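You operate a simulated robot arm through the tools that you are given. There is no shell and no other tool.

The job below is to be done with a simulated robot arm. You get a single attempt, and the scene is never put back.

JOB
Start the hopper: gates out, air open, pointer in the green, switch on.
Fine: both gates on the chute; the switch comes last.

The check looks at the end state, three seconds after you hand in, the way a careful person would. Anything else that was tipped, shoved, dropped, spilled or broken makes it a failure.

ROBOT AND FRAMES
A 7-joint arm with a three-finger gripper, fixed in place. Base frame: the origin is at the foot of the arm, x ahead of it, y to its left, z up. Readings come in m, rad, newtons and seconds.
Its first joint turns from -2.897 to 2.897 rad. Payload 2.69 kg.
Tool frame: the origin (TCP) lies between the finger pads and is the grasp point; the fingertips stand 0.03 m ahead of it; z points along the fingers, y is the line along which they close. Largest opening 0.128 m; the body of the gripper starts 0.117 m behind the TCP.
Orientation is that of the tool frame in the base frame, as [roll, pitch, yaw] about the fixed x, y, z axes, in that order (R = Rz(yaw) Ry(pitch) Rx(roll)). With the fingers straight down and closing along the base's y, the tool's x points along the base's -x, its y along +y and its z along -z.

CONTROLS
- The arm moves only by the tool apply_moves. Its argument "motion" is a list of rows, each a list of 3 entries, a list of its own where there are three numbers: the shift along the tool's x, y, z in units of 20 mm (1.0 is 20 mm), then the turn, a rotation vector about the tool's x, y, z in units of 5 degrees (1.0 is 5 degrees), then the finger opening in mm, from 0 to 128. In form: [[[x, y, z], [wx, wy, wz], fingers], ...]. A call has 1 to 20 rows; each row shifts and turns the commanded pose from where the row before left it, along the tool's axes as they then stand. A call with a number of a shift or a turn outside -1 to 1 is refused whole. Each row takes 0.2 s and may step no farther than 0.05 m and 0.15 rad from the row before; otherwise, or with a gripper value out of range, the whole call is refused. A pose out of reach is approached as far as the arm can. The call stops where the force on the tool passes 70 N (or 10 N more than at its start, if that is more) or the arm is blocked; 0.2 s more then pass. Each finger halts on what it meets, pressing with about 30 N; the grip force reading is that of the motor and also rises with nothing between the fingers. The clock runs only during rows and for 0.2 s after the last one: add rows that do not move to give the fingers time. The reply holds the time, the measured pose of the TCP, the force on the tool along the base axes, the opening and the grip force, in the units named above and with some noise, with the torque about the TCP (base axes, N m) and any sound that the robot's microphone picked up.
- Cameras (640 x 400 px; columns grow to the right, rows downward): "scene" is fixed at [0.0365, 0.4928, 1.7558]; the picture's right is [-0.38, -0.92, 0.00], its down [-0.48, 0.20, -0.86] and it looks along [0.79, -0.33, -0.52] (base axes); focal length 329 px, centre (320, 200). "wrist" rides on the gripper at [0.058, 0.054, -0.131] in the tool frame; the picture's right is [-0.68, 0.74, 0.00], its down [-0.62, -0.57, -0.55] and it looks along [-0.40, -0.37, 0.84] (tool axes); focal length 234 px, centre (320, 200). There is no depth. A picture from a camera that has moved, and an enlarged one, comes with that camera's place and axes in the base frame and with its lens. The place of the scene camera against the robot may be out by one fixed shift of up to 0.025 m in any direction.
- camera(camera): a new picture of that camera. The clock stands still meanwhile.
- move_column(by): slides the trunk up (or, below 0, down) by that many m; the arm rides with it, the base frame stays. It gives what a move gives, with no picture.
- inspect(camera, box): a new picture of the part [left, top, right, bottom] of that camera's present view, enlarged. The clock stands still meanwhile.
- sign_off(): hands the job in; it is judged then, once.

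Nothing tells you positions but the pictures and the camera data. Unless the task says otherwise, let go and move clear before handing in.

The tools are called after "Call:" as name(argument=value, ...) on one line, values as JSON. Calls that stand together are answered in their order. apply_moves: Moves the arm, as the interface text tells. Its arguments: {"type":"object","properties":{"motion":{"type":"array"}},"required":["motion"]} The other tools are called the same way: move_column (by) slides the trunk up or down; camera (camera) takes a picture; inspect (camera, box) takes an enlarged picture of a part of a camera's view; sign_off () hands the job in.

At the start:

```text
time_s: 0.0
tcp_pos: [0.551, -0.0196, 1.5575]
orientation: [-3.14, 0.0, 3.141]
ft_force: [-0.8, -0.7, -0.8]
ft_torque: [0.02, 0.01, 0.02]
finger_gap: 0.1278
finger_force: 0.0
trunk travel left (down, up): [-0.275, 0.075]
```

scene: 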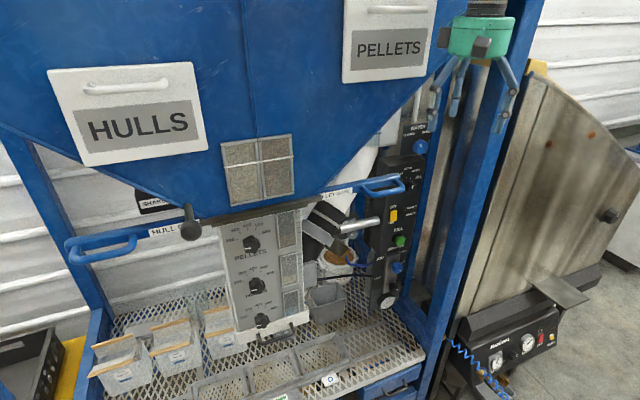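
wrist: 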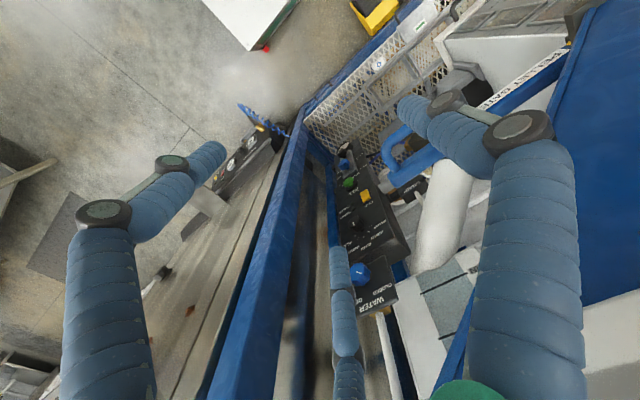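

I see a hopper with two blue gate handles (HULLS gate left, PELLETS gate right), a dark control panel on the right of the chute, and three dials on a grey panel. I'll enlarge the pictures to read the labels before moving.

Call:
inspect(camera="scene", box=[340, 110, 460, 185])

Call:
inspect(camera="scene", box=[300, 170, 460, 320])

Call:
inspect(camera="scene", box=[50, 170, 250, 295])

Call:
inspect(camera="scene", box=[210, 190, 330, 350])

Call:
inspect(camera="scene", box=[440, 280, 600, 400])

```text
5.33 times, centred on (400, 148) of scene
camera zoom: at [0.0365, 0.4928, 1.7558], right [-0.38, -0.92, 0.0], down [-0.48, 0.2, -0.86], along [0.79, -0.33, -0.52], focal length 1756 px, centre (-107, 480)
```

zoom: 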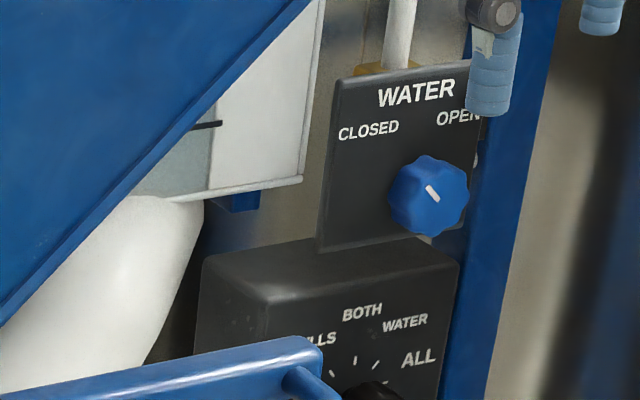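

```text
2.67 times, centred on (380, 245) of scene
camera zoom: at [0.0365, 0.4928, 1.7558], right [-0.38, -0.92, 0.0], down [-0.48, 0.2, -0.86], along [0.79, -0.33, -0.52], focal length 878 px, centre (160, 80)
```

zoom: 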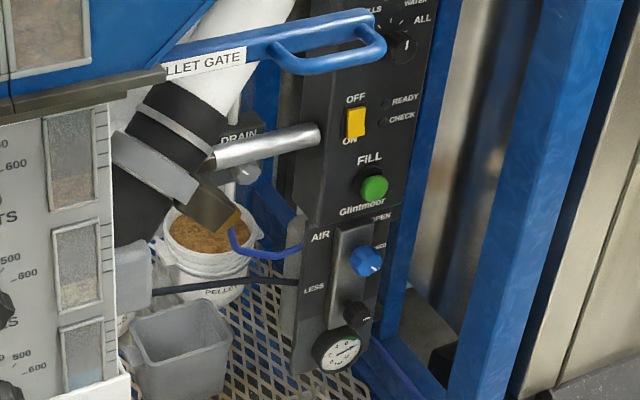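

```text
3.20 times, centred on (150, 232) of scene
camera zoom: at [0.0365, 0.4928, 1.7558], right [-0.38, -0.92, 0.0], down [-0.48, 0.2, -0.86], along [0.79, -0.33, -0.52], focal length 1054 px, centre (864, 96)
```

zoom: 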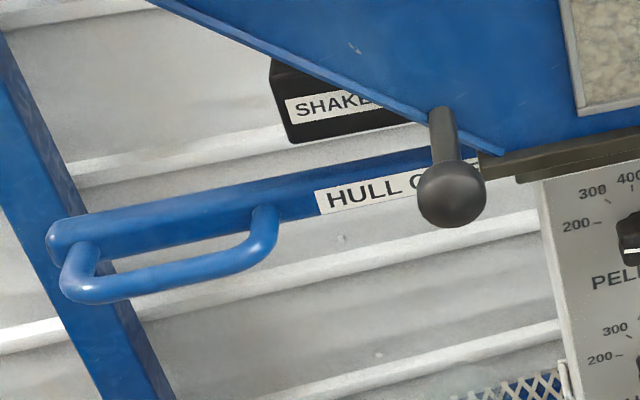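

```text
2.50 times, centred on (270, 270) of scene
camera zoom: at [0.0365, 0.4928, 1.7558], right [-0.38, -0.92, 0.0], down [-0.48, 0.2, -0.86], along [0.79, -0.33, -0.52], focal length 823 px, centre (445, 25)
```

zoom: 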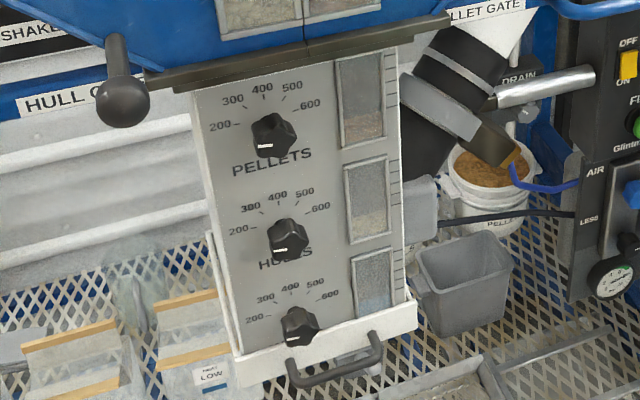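

```text
3.33 times, centred on (520, 340) of scene
camera zoom: at [0.0365, 0.4928, 1.7558], right [-0.38, -0.92, 0.0], down [-0.48, 0.2, -0.86], along [0.79, -0.33, -0.52], focal length 1098 px, centre (-347, -267)
```

zoom: 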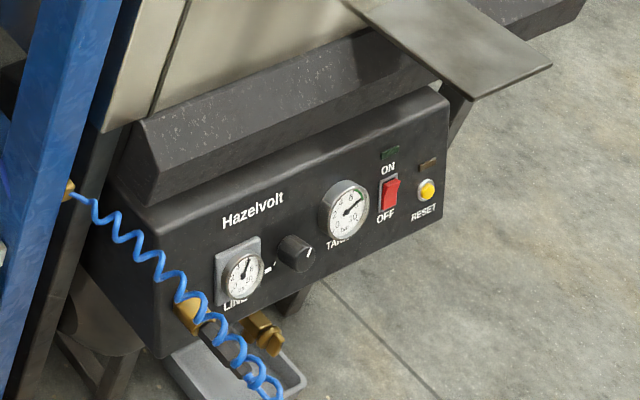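

The panel seems to sit near x≈0.86, y≈-0.2, with the water knob at z≈1.34. I'll zoom in further on the individual controls before planning.

Call:
inspect(camera="scene", box=[365, 240, 425, 315])

Call:
inspect(camera="scene", box=[375, 160, 435, 250])

Call:
inspect(camera="scene", box=[290, 160, 410, 240])

Call:
inspect(camera="scene", box=[130, 180, 250, 260])

Call:
inspect(camera="wrist", box=[300, 130, 460, 330])

Call:
inspect(camera="scene", box=[80, 280, 440, 400])

```text
5.33 times, centred on (395, 278) of scene
camera zoom: at [0.0365, 0.4928, 1.7558], right [-0.38, -0.92, 0.0], down [-0.48, 0.2, -0.86], along [0.79, -0.33, -0.52], focal length 1756 px, centre (-80, -213)
```

zoom: 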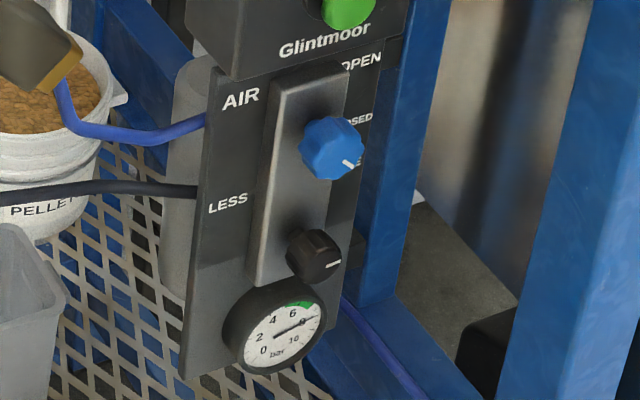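

```text
4.44 times, centred on (405, 205) of scene
camera zoom: at [0.0365, 0.4928, 1.7558], right [-0.38, -0.92, 0.0], down [-0.48, 0.2, -0.86], along [0.79, -0.33, -0.52], focal length 1464 px, centre (-58, 178)
```

zoom: 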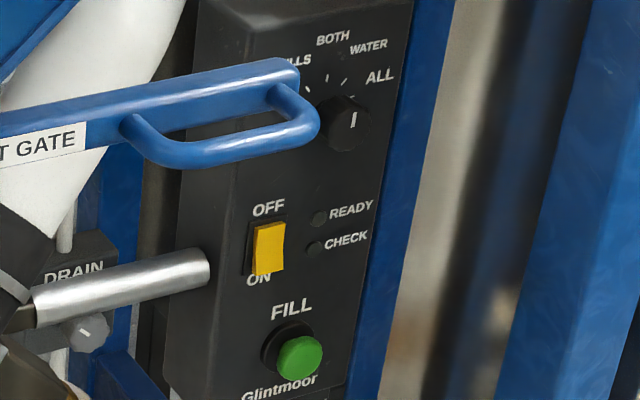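

```text
5.00 times, centred on (350, 200) of scene
camera zoom: at [0.0365, 0.4928, 1.7558], right [-0.38, -0.92, 0.0], down [-0.48, 0.2, -0.86], along [0.79, -0.33, -0.52], focal length 1647 px, centre (170, 200)
```

zoom: 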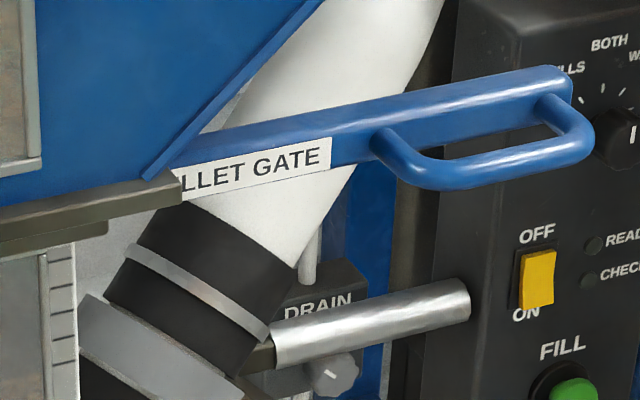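

```text
5.00 times, centred on (190, 220) of scene
camera zoom: at [0.0365, 0.4928, 1.7558], right [-0.38, -0.92, 0.0], down [-0.48, 0.2, -0.86], along [0.79, -0.33, -0.52], focal length 1647 px, centre (970, 100)
```

zoom: 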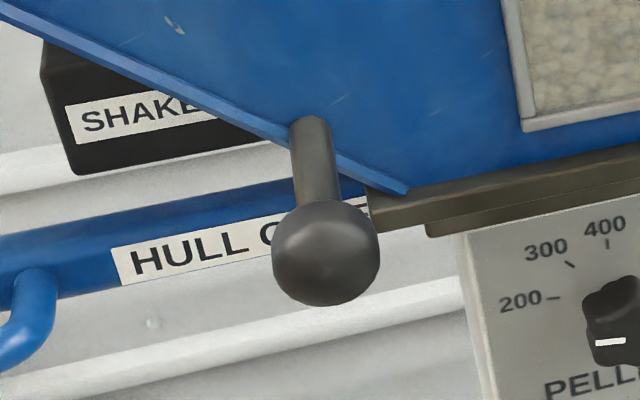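

```text
2.00 times, centred on (380, 230) of wrist
camera zoom: at [0.492, 0.0331, 1.6881], right [0.68, 0.74, 0.0], down [0.62, -0.57, 0.55], along [0.4, -0.37, -0.84], focal length 468 px, centre (200, 140)
```

zoom: 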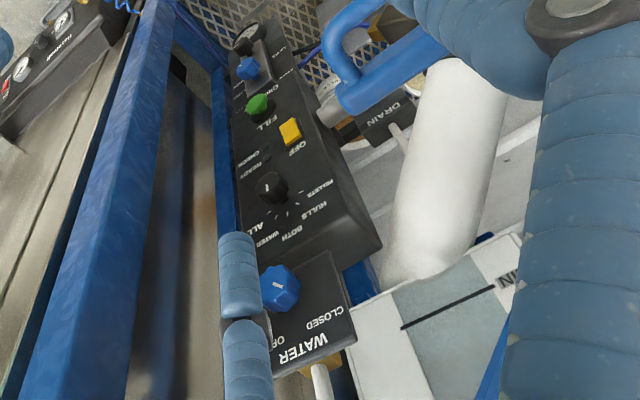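

```text
1.78 times, centred on (260, 340) of scene
camera zoom: at [0.0365, 0.4928, 1.7558], right [-0.38, -0.92, 0.0], down [-0.48, 0.2, -0.86], along [0.79, -0.33, -0.52], focal length 586 px, centre (427, -49)
```

zoom: 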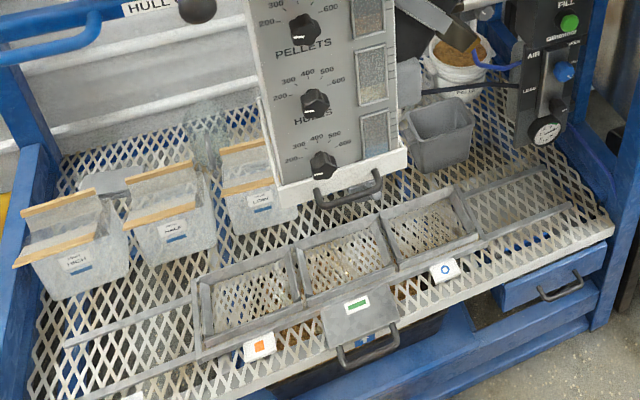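

The panel controls read clearly: air valve (OPEN/CLOSED/third setting), LESS/MORE regulator with gauge, and a yellow OFF/ON switch. Before moving near anything I'll look at the gripper itself, since it looks different from a simple two-finger one.

Call:
inspect(camera="scene", box=[400, 0, 560, 140])

Call:
apply_moves(motion=[[[0, 0, 0], [0, 0, 0], 20], [[0, 0, 0], [0, 0, 0], 20], [[0, 0, 0], [0, 0, 0], 20], [[0, 0, 0], [0, 0, 0], 20]])

Call:
camera(camera="wrist")

Call:
camera(camera="scene")

```text
2.86 times, centred on (480, 70) of scene
camera zoom: at [0.0365, 0.4928, 1.7558], right [-0.38, -0.92, 0.0], down [-0.48, 0.2, -0.86], along [0.79, -0.33, -0.52], focal length 941 px, centre (-137, 571)
```

zoom: 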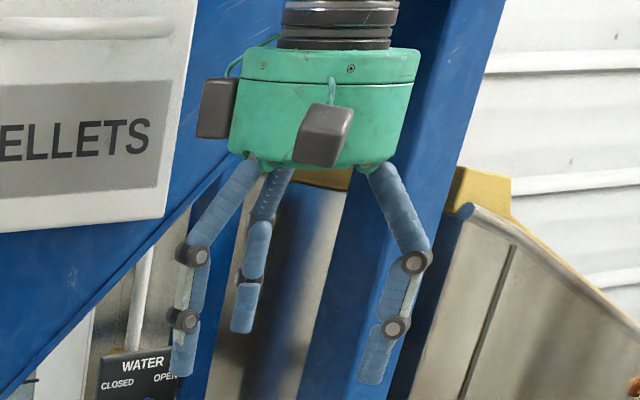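

```text
time_s: 1.0
tcp_pos: [0.5502, -0.0183, 1.5568]
orientation: [3.141, 0.001, -3.141]
ft_force: [0.4, 0.1, -0.3]
ft_torque: [0.01, -0.04, 0.0]
finger_gap: 0.0199
finger_force: 0.0
trunk travel left (down, up): [-0.275, 0.075]
```

```text
taken
camera wrist: at [0.492, 0.0331, 1.6881], right [0.68, 0.74, 0.0], down [0.62, -0.57, 0.55], along [0.4, -0.37, -0.84], focal length 234 px, centre (320, 200)
```

wrist: 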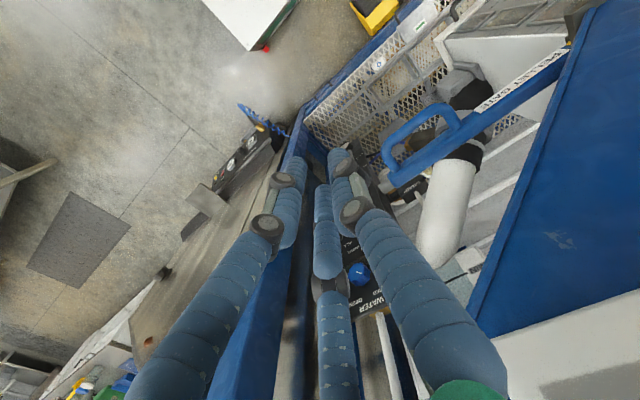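

```text
taken
```

scene: 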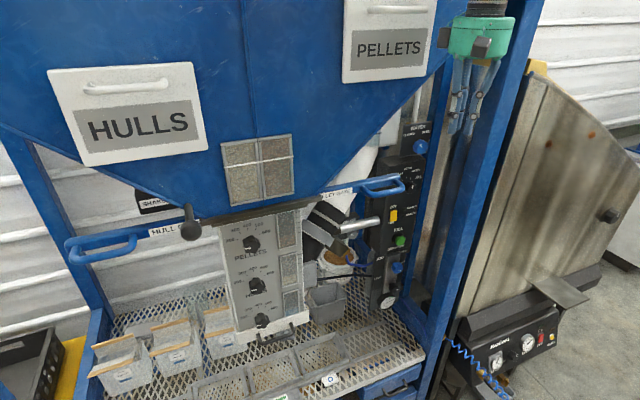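

The gripper is a three-finger visual closing to the axis; closed it makes a slim poking tool. I'll zoom in tightly on the gauge, the air knob, the switch and the lamps.

Call:
inspect(camera="scene", box=[380, 290, 400, 312])

Call:
inspect(camera="scene", box=[380, 245, 415, 280])

Call:
inspect(camera="scene", box=[370, 275, 410, 300])

Call:
inspect(camera="scene", box=[390, 160, 420, 185])

Call:
inspect(camera="scene", box=[490, 340, 560, 384])

Call:
inspect(camera="wrist", box=[380, 0, 640, 220])

```text
16.00 times, centred on (390, 301) of scene
camera zoom: at [0.0365, 0.4928, 1.7558], right [-0.38, -0.92, 0.0], down [-0.48, 0.2, -0.86], along [0.79, -0.33, -0.52], focal length 5270 px, centre (-800, -1416)
```

zoom: 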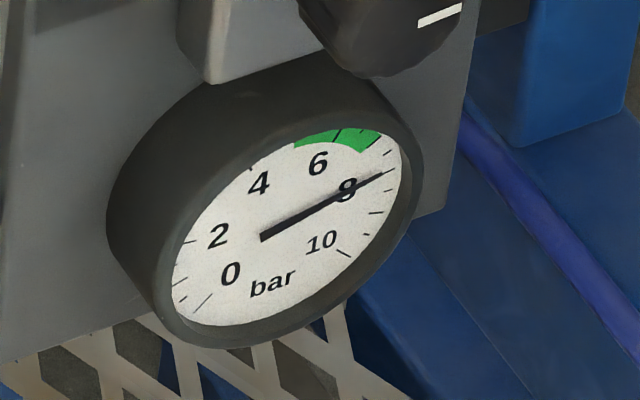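

```text
11.43 times, centred on (398, 262) of scene
camera zoom: at [0.0365, 0.4928, 1.7558], right [-0.38, -0.92, 0.0], down [-0.48, 0.2, -0.86], along [0.79, -0.33, -0.52], focal length 3764 px, centre (-566, -514)
```

zoom: 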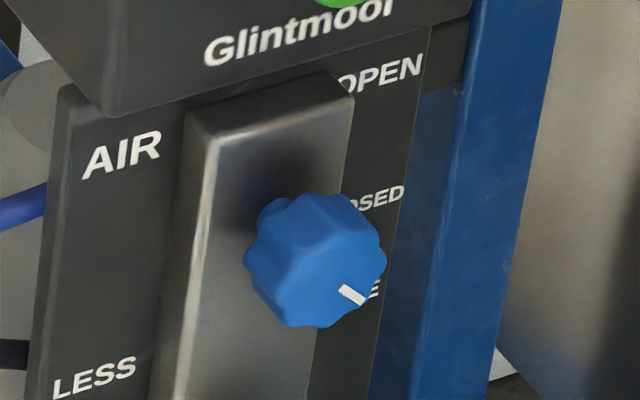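

```text
16.00 times, centred on (390, 288) of scene
camera zoom: at [0.0365, 0.4928, 1.7558], right [-0.38, -0.92, 0.0], down [-0.48, 0.2, -0.86], along [0.79, -0.33, -0.52], focal length 5270 px, centre (-800, -1200)
```

zoom: 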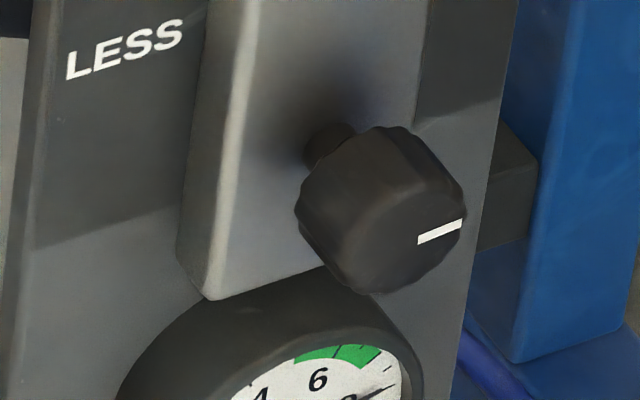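

```text
16.00 times, centred on (405, 172) of scene
camera zoom: at [0.0365, 0.4928, 1.7558], right [-0.38, -0.92, 0.0], down [-0.48, 0.2, -0.86], along [0.79, -0.33, -0.52], focal length 5270 px, centre (-1040, 640)
```

zoom: 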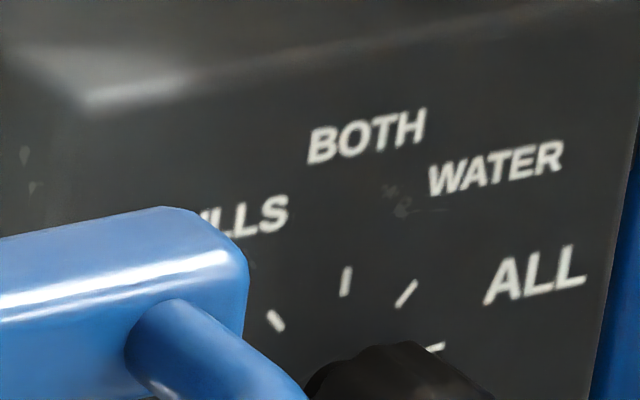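

```text
9.09 times, centred on (525, 362) of scene
camera zoom: at [0.0365, 0.4928, 1.7558], right [-0.38, -0.92, 0.0], down [-0.48, 0.2, -0.86], along [0.79, -0.33, -0.52], focal length 2994 px, centre (-1544, -1273)
```

zoom: 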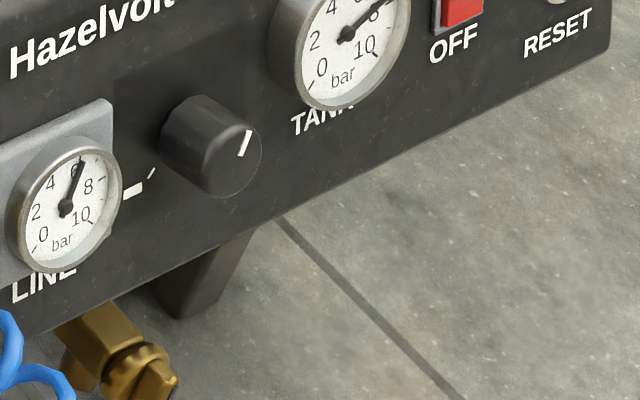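

```text
1.82 times, centred on (510, 110) of wrist
camera zoom: at [0.492, 0.0331, 1.6881], right [0.68, 0.74, 0.0], down [0.62, -0.57, 0.55], along [0.4, -0.37, -0.84], focal length 426 px, centre (-26, 364)
```

zoom: 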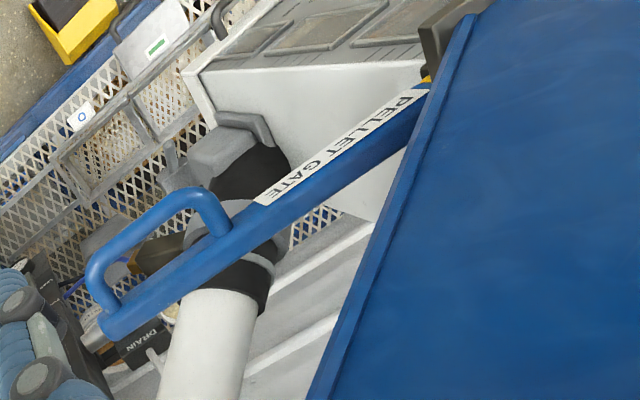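

The gauge reads about 8 bar with green around 6–7.5, the air knob's mark is at the lower position, and the pellet/hull bars slide sideways (along y) under the hopper at z≈1.36. I'll back away from the hopper and tilt the tool toward the front for better wrist views.

Call:
apply_moves(motion=[[[1, 0, 0], [0, 0, 0], 20], [[1, 0, 0], [0, 0, 0], 20], [[1, 0, 0], [0, 0, 0], 20], [[1, 0, 0], [0, 0, 0], 20], [[1, 0, 0], [0, 0, 0], 20], [[0, 0, 0], [0, -1, 0], 20], [[0, 0, 0], [0, -1, 0], 20], [[0, 0, 0], [0, -1, 0], 20], [[0, 0, 0], [0, -1, 0], 20], [[0, 0, 0], [0, -1, 0], 20], [[0, 0, 0], [0, -1, 0], 20], [[0, 0, 0], [0, -1, 0], 20], [[0, 0, 0], [0, -1, 0], 20], [[0, 0, 0], [0, -1, 0], 20]])

Call:
camera(camera="wrist")

Call:
camera(camera="scene")

```text
time_s: 4.0
tcp_pos: [0.4503, -0.0193, 1.5563]
orientation: [3.142, 0.788, 3.14]
ft_force: [-1.1, 0.2, 0.3]
ft_torque: [0.01, 0.0, 0.02]
finger_gap: 0.0202
finger_force: 0.0
trunk travel left (down, up): [-0.275, 0.075]
```

```text
taken
camera wrist: at [0.3161, 0.0335, 1.6079], right [0.48, 0.74, 0.48], down [0.05, -0.57, 0.82], along [0.88, -0.37, -0.3], focal length 234 px, centre (320, 200)
```

wrist: 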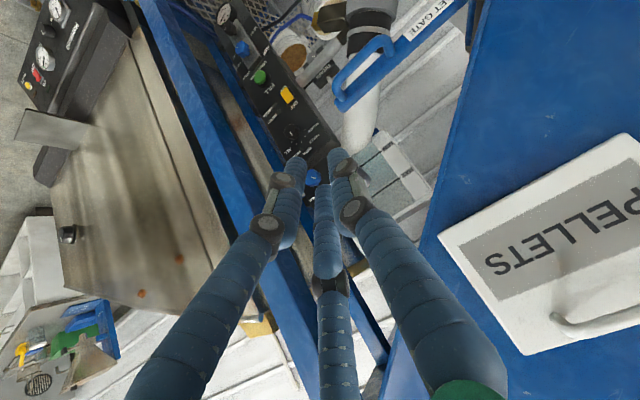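

```text
taken
```

scene: 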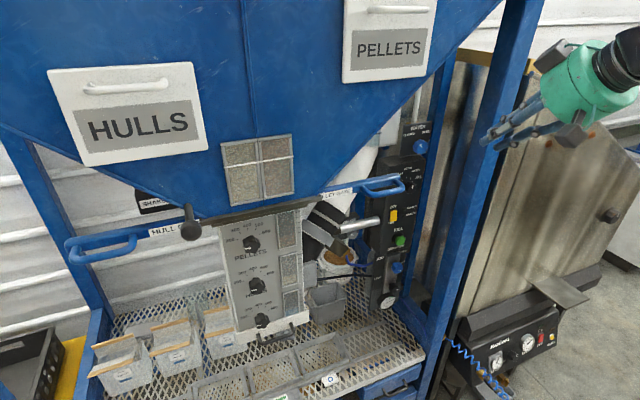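

The wrist view now shows the panel and both gate handles from a new angle. I'll enlarge those parts for positions.

Call:
inspect(camera="wrist", box=[200, 0, 360, 100])

Call:
inspect(camera="wrist", box=[250, 60, 350, 200])

Call:
inspect(camera="wrist", box=[320, 0, 480, 120])

Call:
inspect(camera="wrist", box=[205, 0, 265, 60])

```text
4.00 times, centred on (280, 50) of wrist
camera zoom: at [0.3161, 0.0335, 1.6079], right [0.48, 0.74, 0.48], down [0.05, -0.57, 0.82], along [0.88, -0.37, -0.3], focal length 937 px, centre (480, 800)
```

zoom: 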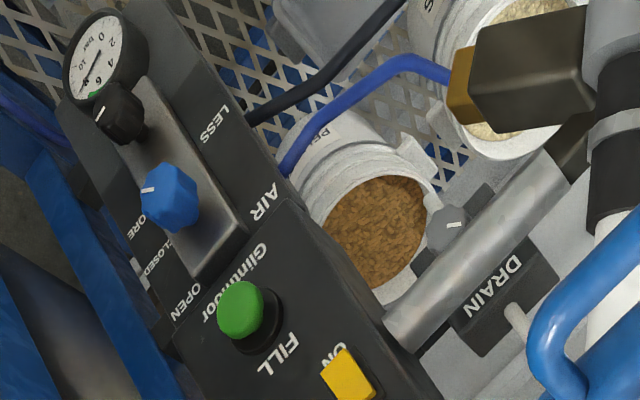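

```text
2.86 times, centred on (300, 130) of wrist
camera zoom: at [0.3161, 0.0335, 1.6079], right [0.48, 0.74, 0.48], down [0.05, -0.57, 0.82], along [0.88, -0.37, -0.3], focal length 669 px, centre (377, 400)
```

zoom: 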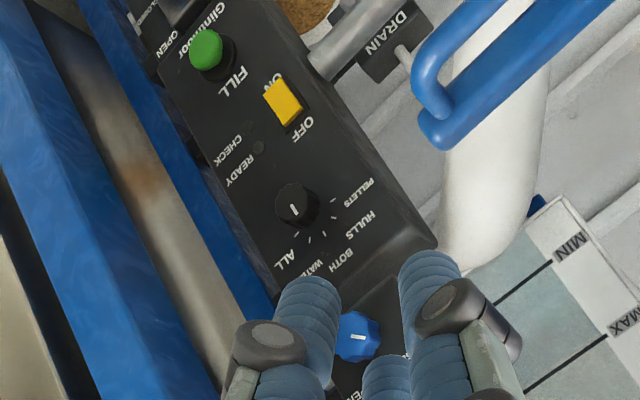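

```text
3.33 times, centred on (400, 60) of wrist
camera zoom: at [0.3161, 0.0335, 1.6079], right [0.48, 0.74, 0.48], down [0.05, -0.57, 0.82], along [0.88, -0.37, -0.3], focal length 781 px, centre (53, 667)
```

zoom: 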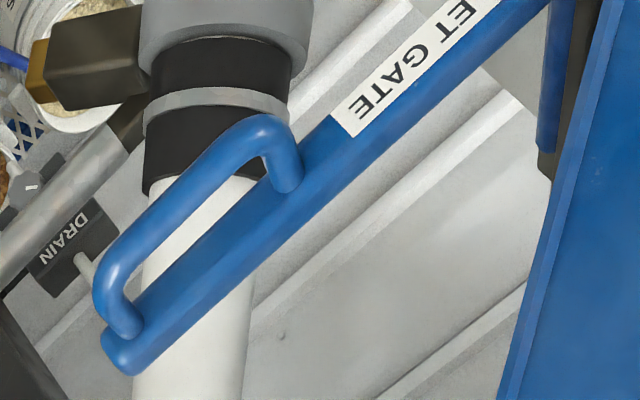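

```text
6.67 times, centred on (235, 30) of wrist
camera zoom: at [0.3161, 0.0335, 1.6079], right [0.48, 0.74, 0.48], down [0.05, -0.57, 0.82], along [0.88, -0.37, -0.3], focal length 1561 px, centre (887, 1333)
```

zoom: 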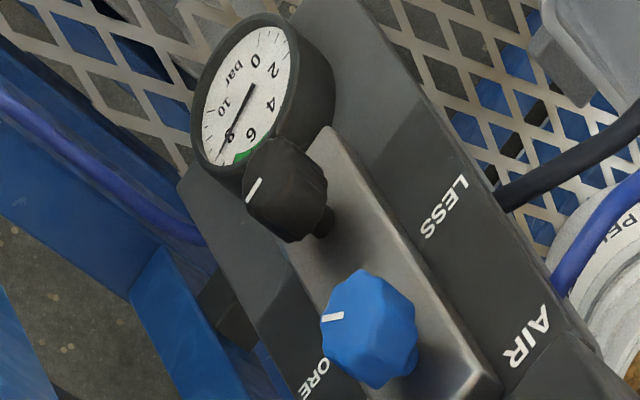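

Triangulating two wrist views puts the pellet bar end at (0.704, 0.00, 1.351), with its D-handle lying flat in front: rail at x≈0.65, legs at y≈0.02 and 0.11, z≈1.356. The plan is to bring the closed fingers horizontal (pointing +x) and push the inner leg toward -y. First I'll finish levelling the tool and drop to handle height, staying clear at x≈0.55.

Call:
apply_moves(motion=[[[0, 0, 0.5], [0, -1, 0], 10], [[0, 0, 0.5], [0, -1, 0], 10], [[0, 0, 0.5], [0, -1, 0], 10], [[0, 0, 0.5], [0, -1, 0], 0], [[0, 0, 0.5], [0, -1, 0], 0], [[0, 0, 0.5], [0, -1, 0], 0], [[0, 0, 0.5], [0, -1, 0], 0], [[0, 0, 0.5], [0, -1, 0], 0], [[0, 0, 0.5], [0, -1, 0], 0], [[0, 0, 0], [0, 0, 0], 0]])

Call:
camera(camera="wrist")

Call:
camera(camera="scene")

```text
time_s: 6.2
tcp_pos: [0.5175, 0.003, 1.5201]
orientation: [3.014, 1.459, 3.089]
ft_force: [0.1, 0.3, 0.3]
ft_torque: [0.0, 0.01, -0.01]
finger_gap: 0.002
finger_force: 29.7
out of reach, approached as far as the arm can: row 7, 8, 9
trunk travel left (down, up): [-0.275, 0.075]
```

```text
taken
camera wrist: at [0.3777, 0.0464, 1.476], right [0.02, 0.73, 0.68], down [-0.44, -0.61, 0.66], along [0.9, -0.31, 0.3], focal length 234 px, centre (320, 200)
```

wrist: 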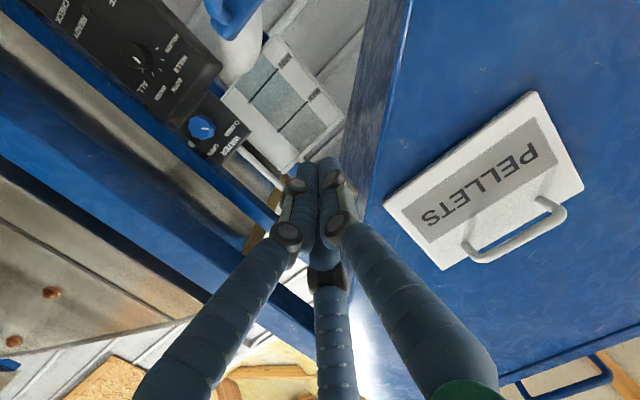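

```text
taken
```

scene: 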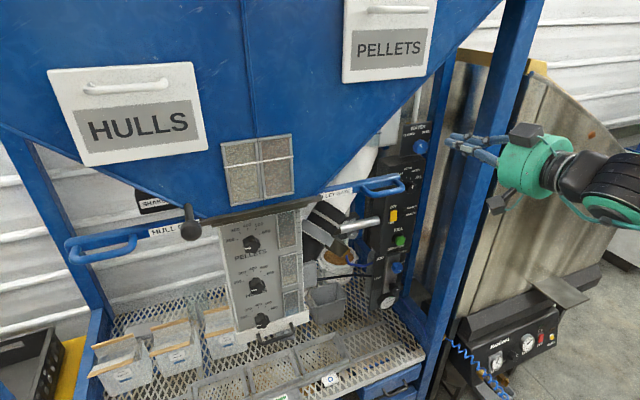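

The wrist hit a joint limit just short of level (tool points about 6° below horizontal). Lowering the trunk should let the arm reach up with a level tool, and it is also needed for the low panel knobs; nothing is beneath the gripper at x<0.58, so I'll lower it fully.

Call:
move_column(by=-0.275)

Call:
apply_moves(motion=[[[0, 0, 0], [0, 0, 0], 0], [[0, 0, 0], [0, 0, 0], 0]])

Call:
camera(camera="scene")

```text
time_s: 9.0
tcp_pos: [0.518, 0.0027, 1.2451]
orientation: [3.02, 1.459, 3.089]
ft_force: [0.2, 0.1, 0.5]
ft_torque: [0.06, -0.02, -0.03]
finger_gap: 0.0021
finger_force: 30.7
trunk travel left (down, up): [0.0, 0.35]
```

```text
time_s: 9.6
tcp_pos: [0.517, 0.0025, 1.2452]
orientation: [3.019, 1.46, 3.091]
ft_force: [-0.4, 0.9, 0.5]
ft_torque: [0.01, 0.01, -0.01]
finger_gap: 0.0022
finger_force: 30.0
trunk travel left (down, up): [0.0, 0.35]
```

```text
taken
```

scene: 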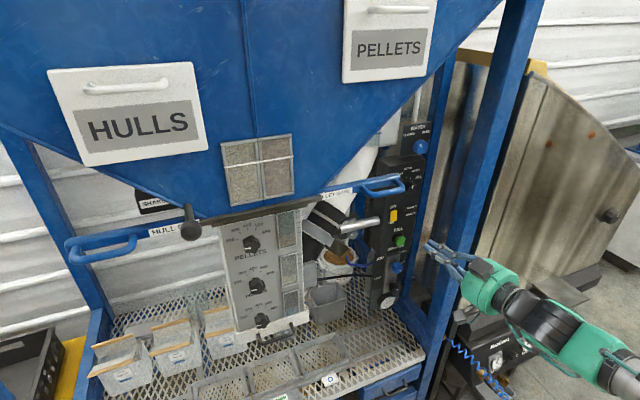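

The trunk is fully down and the pose held. Now I'll raise the tool about 0.11 m to gate height while trimming it exactly level (pointing +x).

Call:
apply_moves(motion=[[[-0.92, 0, 0], [0.14, -0.21, -0.03], 0], [[-0.92, 0, 0], [0.14, -0.21, -0.03], 0], [[-0.92, 0, 0], [0.14, -0.21, -0.03], 0], [[-0.92, 0, 0], [0.14, -0.21, -0.03], 0], [[-0.92, 0, 0], [0.13, -0.21, -0.02], 0], [[-0.92, 0, 0], [0.13, -0.21, -0.02], 0], [[0, 0, 0], [0, 0, 0], 0]])

Call:
camera(camera="wrist")

Call:
camera(camera="scene")

```text
time_s: 11.2
tcp_pos: [0.5241, -0.0026, 1.3555]
orientation: [-2.049, 1.566, -2.042]
ft_force: [-0.1, 0.2, 0.1]
ft_torque: [0.01, 0.01, -0.01]
finger_gap: 0.0019
finger_force: 30.1
out of reach, approached as far as the arm can: row 6
trunk travel left (down, up): [0.0, 0.35]
```

```text
taken
camera wrist: at [0.393, 0.0491, 1.2969], right [0.0, 0.74, 0.67], down [-0.54, -0.57, 0.62], along [0.84, -0.36, 0.4], focal length 234 px, centre (320, 200)
```

wrist: 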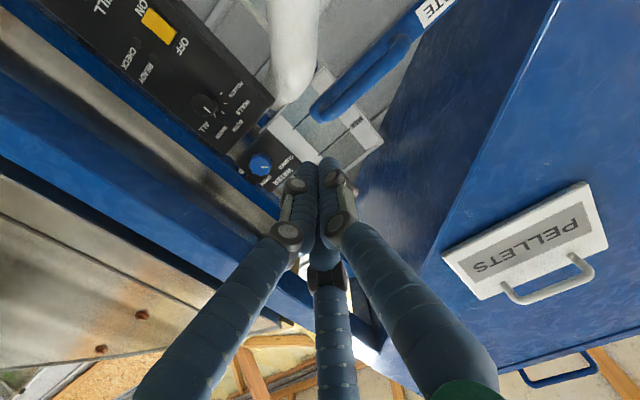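

```text
taken
```

scene: 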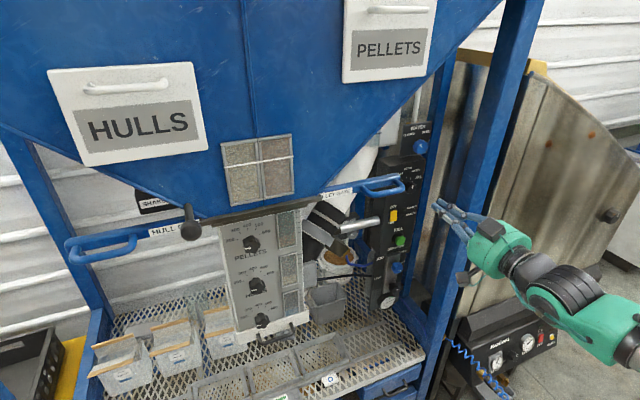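

The tool is now level at (0.524, -0.003, 1.356). I'll slide left to y≈0.15, staying in front of the handle, and check the wrist picture before going in.

Call:
apply_moves(motion=[[[0, 0.95, 0], [0, 0, 0], 0], [[0, 0.95, 0], [0, 0, 0], 0], [[0, 0.95, 0], [0, 0, 0], 0], [[0, 0.95, 0], [0, 0, 0], 0], [[0, 0.95, 0], [0, 0, 0], 0], [[0, 0.95, 0], [0, 0, 0], 0], [[0, 0.95, 0], [0, 0, 0], 0], [[0, 0.95, 0], [0, 0, 0], 0], [[0, 0, 0], [0, 0, 0], 0]])

Call:
camera(camera="wrist")

Call:
camera(camera="scene")

```text
time_s: 13.2
tcp_pos: [0.5252, 0.1508, 1.3533]
orientation: [-1.885, 1.566, -1.883]
ft_force: [0.8, 0.8, 0.4]
ft_torque: [0.01, -0.04, -0.03]
finger_gap: 0.002
finger_force: 30.1
out of reach, approached as far as the arm can: row 1, 2, 3, 4
trunk travel left (down, up): [0.0, 0.35]
```

```text
taken
camera wrist: at [0.3939, 0.2031, 1.2943], right [0.0, 0.74, 0.67], down [-0.55, -0.56, 0.62], along [0.84, -0.37, 0.4], focal length 234 px, centre (320, 200)
```

wrist: 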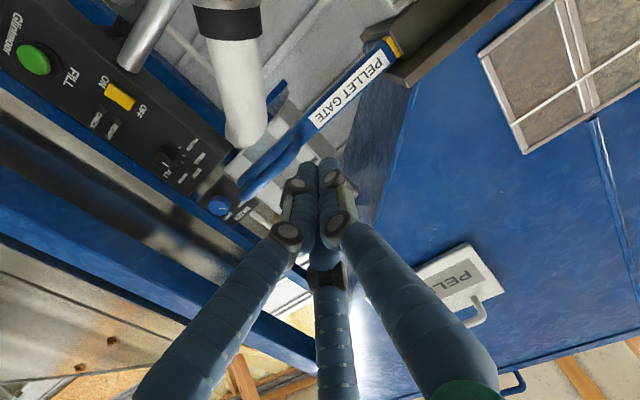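

```text
taken
```

scene: 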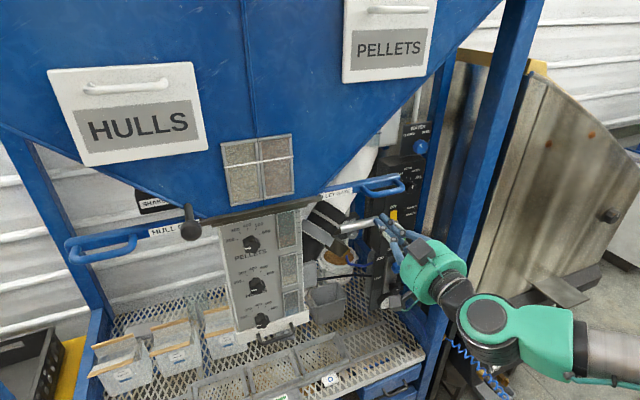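

The "PELLET GATE" bar shows a yellow patch where it enters the chute. I'll zoom there and along the handle to verify the depth and side for my push.

Call:
inspect(camera="wrist", box=[220, 10, 440, 220])

Call:
inspect(camera="wrist", box=[350, 0, 450, 90])

Call:
inspect(camera="scene", box=[310, 160, 430, 280])

```text
1.90 times, centred on (330, 115) of wrist
camera zoom: at [0.3939, 0.2031, 1.2943], right [0.0, 0.74, 0.67], down [-0.55, -0.56, 0.62], along [0.84, -0.37, 0.4], focal length 446 px, centre (301, 362)
```

zoom: 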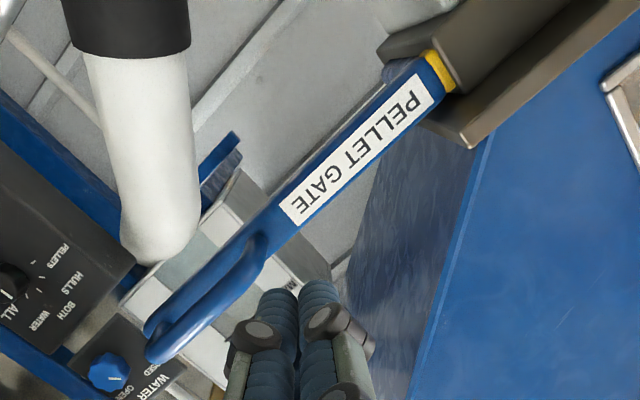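

```text
4.44 times, centred on (400, 45) of wrist
camera zoom: at [0.3939, 0.2031, 1.2943], right [0.0, 0.74, 0.67], down [-0.55, -0.56, 0.62], along [0.84, -0.37, 0.4], focal length 1041 px, centre (-36, 889)
```

zoom: 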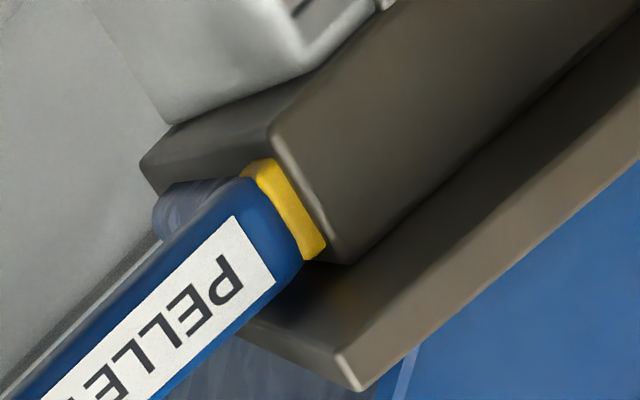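

```text
3.33 times, centred on (370, 220) of scene
camera zoom: at [0.0365, 0.4928, 1.7558], right [-0.38, -0.92, 0.0], down [-0.48, 0.2, -0.86], along [0.79, -0.33, -0.52], focal length 1098 px, centre (153, 133)
```

zoom: 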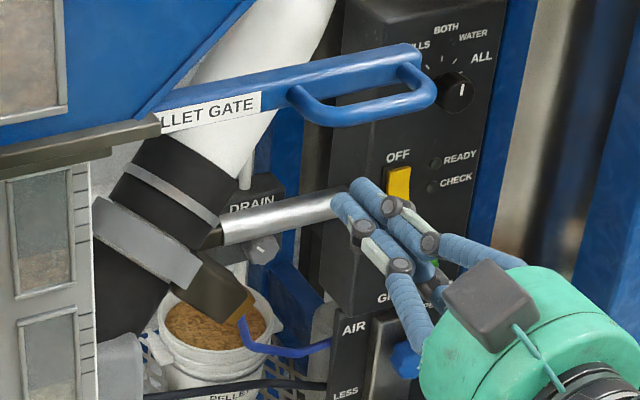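

Call:
inspect(camera="wrist", box=[230, 110, 310, 210])

Call:
inspect(camera="scene", box=[350, 165, 420, 210])

```text
4.00 times, centred on (270, 160) of wrist
camera zoom: at [0.3939, 0.2031, 1.2943], right [0.0, 0.74, 0.67], down [-0.55, -0.56, 0.62], along [0.84, -0.37, 0.4], focal length 937 px, centre (520, 360)
```

zoom: 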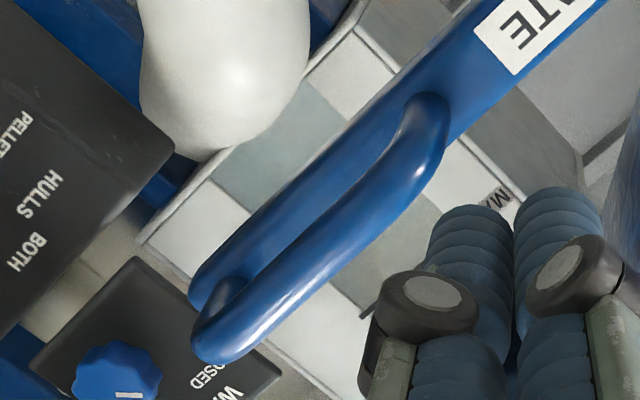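

```text
8.89 times, centred on (385, 188) of scene
camera zoom: at [0.0365, 0.4928, 1.7558], right [-0.38, -0.92, 0.0], down [-0.48, 0.2, -0.86], along [0.79, -0.33, -0.52], focal length 2928 px, centre (-258, 311)
```

zoom: 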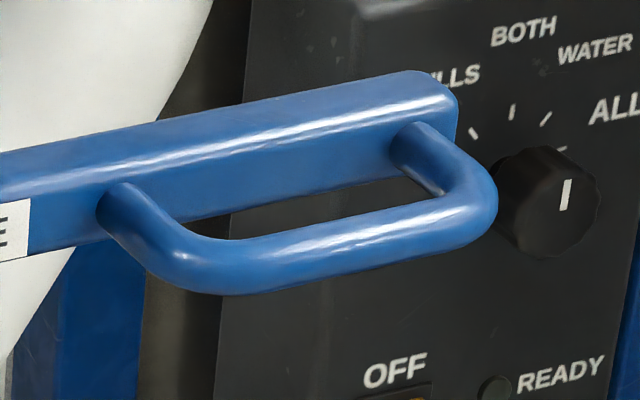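

The inner leg of the pellet handle is at x 0.66–0.70, y≈0.11 (outer edge 0.118), z≈1.35. My closed fingers are at y=0.151, so I'll advance to x≈0.652 beside it, tips short of the bar face.

Call:
apply_moves(motion=[[[0, 0, 0.9], [0, 0, 0], 0], [[0, 0, 0.9], [0, 0, 0], 0], [[0, 0, 0.9], [0, 0, 0], 0], [[0, 0, 0.9], [0, 0, 0], 0], [[0, 0, 0.9], [0, 0, 0], 0], [[0, 0, 0.9], [0, 0, 0], 0], [[0, 0, 0.9], [0, 0, 0], 0], [[0, 0, 0], [0, 0, 0], 0]])

Call:
camera(camera="wrist")

Call:
inspect(camera="scene", box=[280, 130, 440, 260])

```text
time_s: 15.0
tcp_pos: [0.6501, 0.1504, 1.3549]
orientation: [-1.851, 1.567, -1.851]
ft_force: [-0.1, -0.2, 0.8]
ft_torque: [0.01, -0.02, 0.0]
finger_gap: 0.0022
finger_force: 29.8
trunk travel left (down, up): [0.0, 0.35]
```

```text
taken
camera wrist: at [0.5193, 0.2031, 1.2952], right [0.0, 0.74, 0.67], down [-0.55, -0.56, 0.62], along [0.84, -0.37, 0.4], focal length 234 px, centre (320, 200)
```

wrist: 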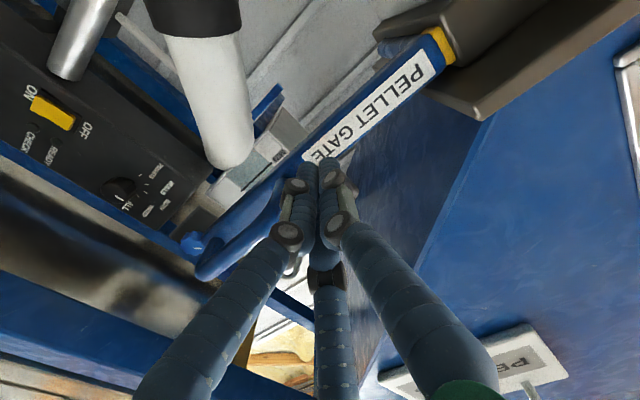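

```text
3.08 times, centred on (360, 195) of scene
camera zoom: at [0.0365, 0.4928, 1.7558], right [-0.38, -0.92, 0.0], down [-0.48, 0.2, -0.86], along [0.79, -0.33, -0.52], focal length 1013 px, centre (197, 215)
```

zoom: 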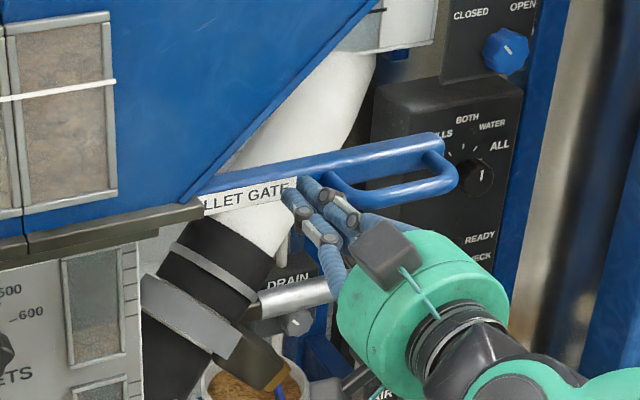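

The fingers sit just inside the pellet handle's inner leg. Now I'll push toward -y in small steps and watch the force.

Call:
apply_moves(motion=[[[0, -0.5, 0], [0, 0, 0], 0], [[0, -0.5, 0], [0, 0, 0], 0], [[0, -0.5, 0], [0, 0, 0], 0], [[0, -0.5, 0], [0, 0, 0], 0], [[0, -0.5, 0], [0, 0, 0], 0], [[0, 0, 0], [0, 0, 0], 0]])

Call:
inspect(camera="scene", box=[280, 130, 440, 260])

Call:
camera(camera="wrist")

```text
time_s: 16.4
tcp_pos: [0.6509, 0.0997, 1.3552]
orientation: [-1.82, 1.567, -1.821]
ft_force: [-0.9, 0.3, -0.3]
ft_torque: [0.01, 0.03, 0.05]
finger_gap: 0.0021
finger_force: 29.9
trunk travel left (down, up): [0.0, 0.35]
```

```text
3.08 times, centred on (360, 195) of scene
camera zoom: at [0.0365, 0.4928, 1.7558], right [-0.38, -0.92, 0.0], down [-0.48, 0.2, -0.86], along [0.79, -0.33, -0.52], focal length 1013 px, centre (197, 215)
```

zoom: 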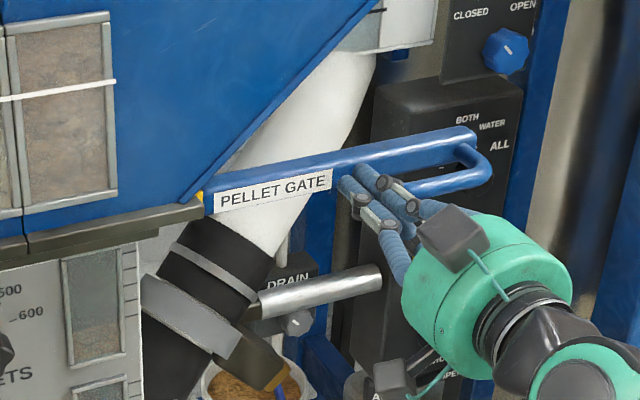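

```text
taken
camera wrist: at [0.5192, 0.1518, 1.2958], right [0.0, 0.74, 0.67], down [-0.55, -0.56, 0.62], along [0.84, -0.37, 0.4], focal length 234 px, centre (320, 200)
```

wrist: 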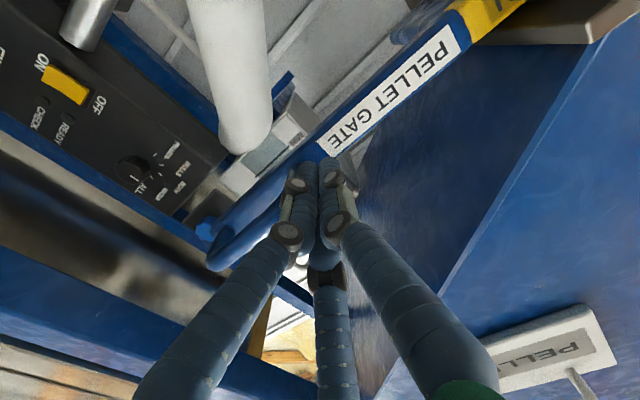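

The gate slides easily and a yellow section (with lettering) is emerging. I'll keep pushing to its stop.

Call:
apply_moves(motion=[[[0, -0.5, 0], [0, 0, 0], 0], [[0, -0.5, 0], [0, 0, 0], 0], [[0, -0.5, 0], [0, 0, 0], 0], [[0, -0.5, 0], [0, 0, 0], 0], [[0, 0, 0], [0, 0, 0], 0]])

Call:
inspect(camera="scene", box=[280, 130, 440, 260])

Call:
camera(camera="wrist")

```text
time_s: 17.6
tcp_pos: [0.6498, 0.0632, 1.3549]
orientation: [-1.874, 1.564, -1.871]
ft_force: [0.2, 29.5, -0.3]
ft_torque: [0.25, -0.01, 0.65]
finger_gap: 0.0018
finger_force: 30.3
trunk travel left (down, up): [0.0, 0.35]
```

```text
3.08 times, centred on (360, 195) of scene
camera zoom: at [0.0365, 0.4928, 1.7558], right [-0.38, -0.92, 0.0], down [-0.48, 0.2, -0.86], along [0.79, -0.33, -0.52], focal length 1013 px, centre (197, 215)
```

zoom: 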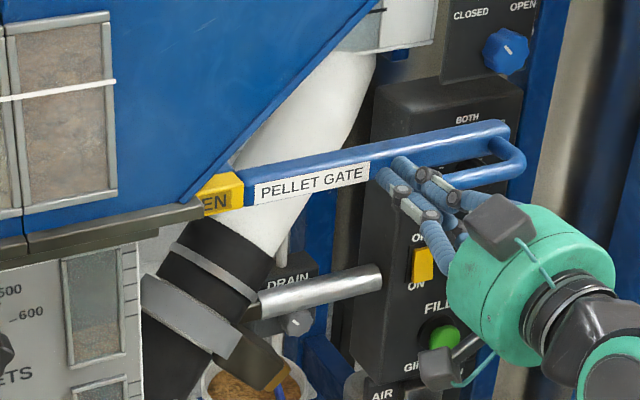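

```text
taken
camera wrist: at [0.5188, 0.1147, 1.2955], right [0.0, 0.74, 0.67], down [-0.55, -0.56, 0.62], along [0.84, -0.37, 0.4], focal length 234 px, centre (320, 200)
```

wrist: 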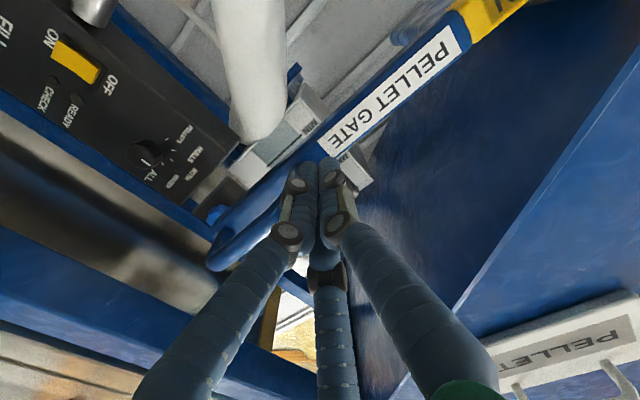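

Call:
inspect(camera="wrist", box=[400, 0, 560, 80])

Call:
inspect(camera="scene", box=[310, 170, 370, 210])

```text
4.00 times, centred on (480, 40) of wrist
camera zoom: at [0.5188, 0.1147, 1.2955], right [0.0, 0.74, 0.67], down [-0.55, -0.56, 0.62], along [0.84, -0.37, 0.4], focal length 937 px, centre (-320, 840)
```

zoom: 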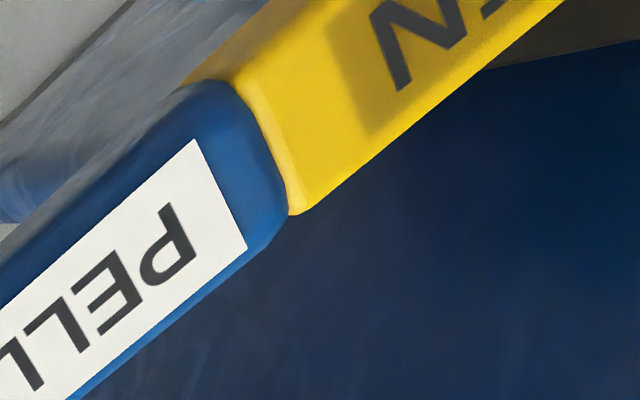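

```text
10.00 times, centred on (340, 190) of scene
camera zoom: at [0.0365, 0.4928, 1.7558], right [-0.38, -0.92, 0.0], down [-0.48, 0.2, -0.86], along [0.79, -0.33, -0.52], focal length 3293 px, centre (120, 300)
```

zoom: 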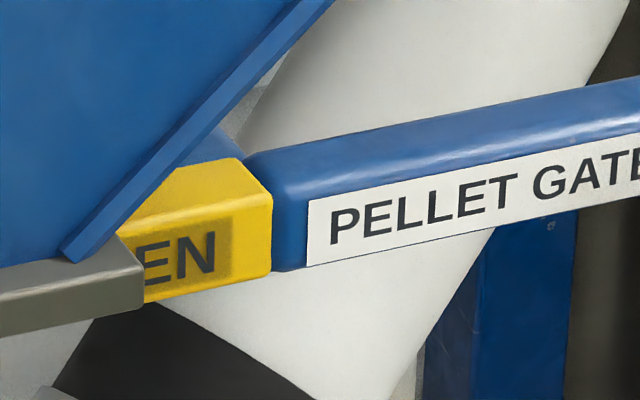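

The gate shows "…EN" (OPEN) and resistance rose to about 30 N. I'll push a little more to see whether this is a stop or just friction.

Call:
apply_moves(motion=[[[0, -0.25, 0], [0, 0, 0], 0], [[0, -0.25, 0], [0, 0, 0], 0], [[0, -0.25, 0], [0, 0, 0], 0], [[0, 0, 0], [0, 0, 0], 0]])

Call:
inspect(camera="scene", box=[310, 170, 370, 210])

Call:
camera(camera="wrist")

```text
time_s: 18.1
tcp_pos: [0.6502, 0.0628, 1.3539]
orientation: [-1.866, 1.558, -1.855]
ft_force: [-1.7, 40.8, 0.9]
ft_torque: [0.25, -0.02, 0.82]
finger_gap: 0.0022
finger_force: 30.0
trunk travel left (down, up): [0.0, 0.35]
stopped in row 2: the force on the tool passed its limit at 76 N (the readings are from after the stop); the commanded pose is now the measured one
```

```text
10.00 times, centred on (340, 190) of scene
camera zoom: at [0.0365, 0.4928, 1.7558], right [-0.38, -0.92, 0.0], down [-0.48, 0.2, -0.86], along [0.79, -0.33, -0.52], focal length 3293 px, centre (120, 300)
```

zoom: 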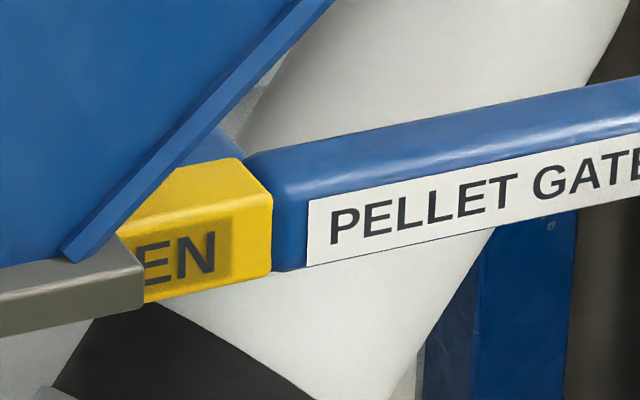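

```text
taken
camera wrist: at [0.5182, 0.1131, 1.2954], right [-0.01, 0.74, 0.67], down [-0.54, -0.56, 0.62], along [0.84, -0.36, 0.41], focal length 234 px, centre (320, 200)
```

wrist: 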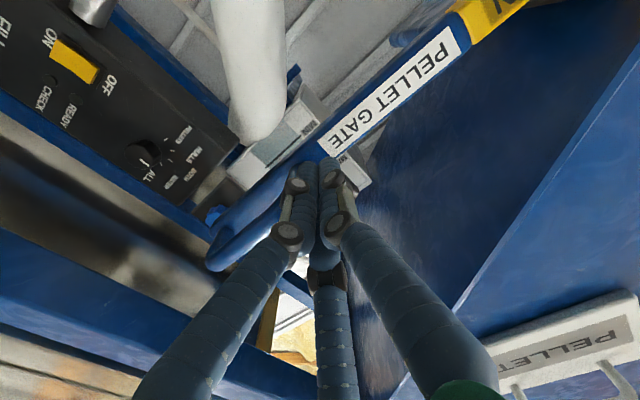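

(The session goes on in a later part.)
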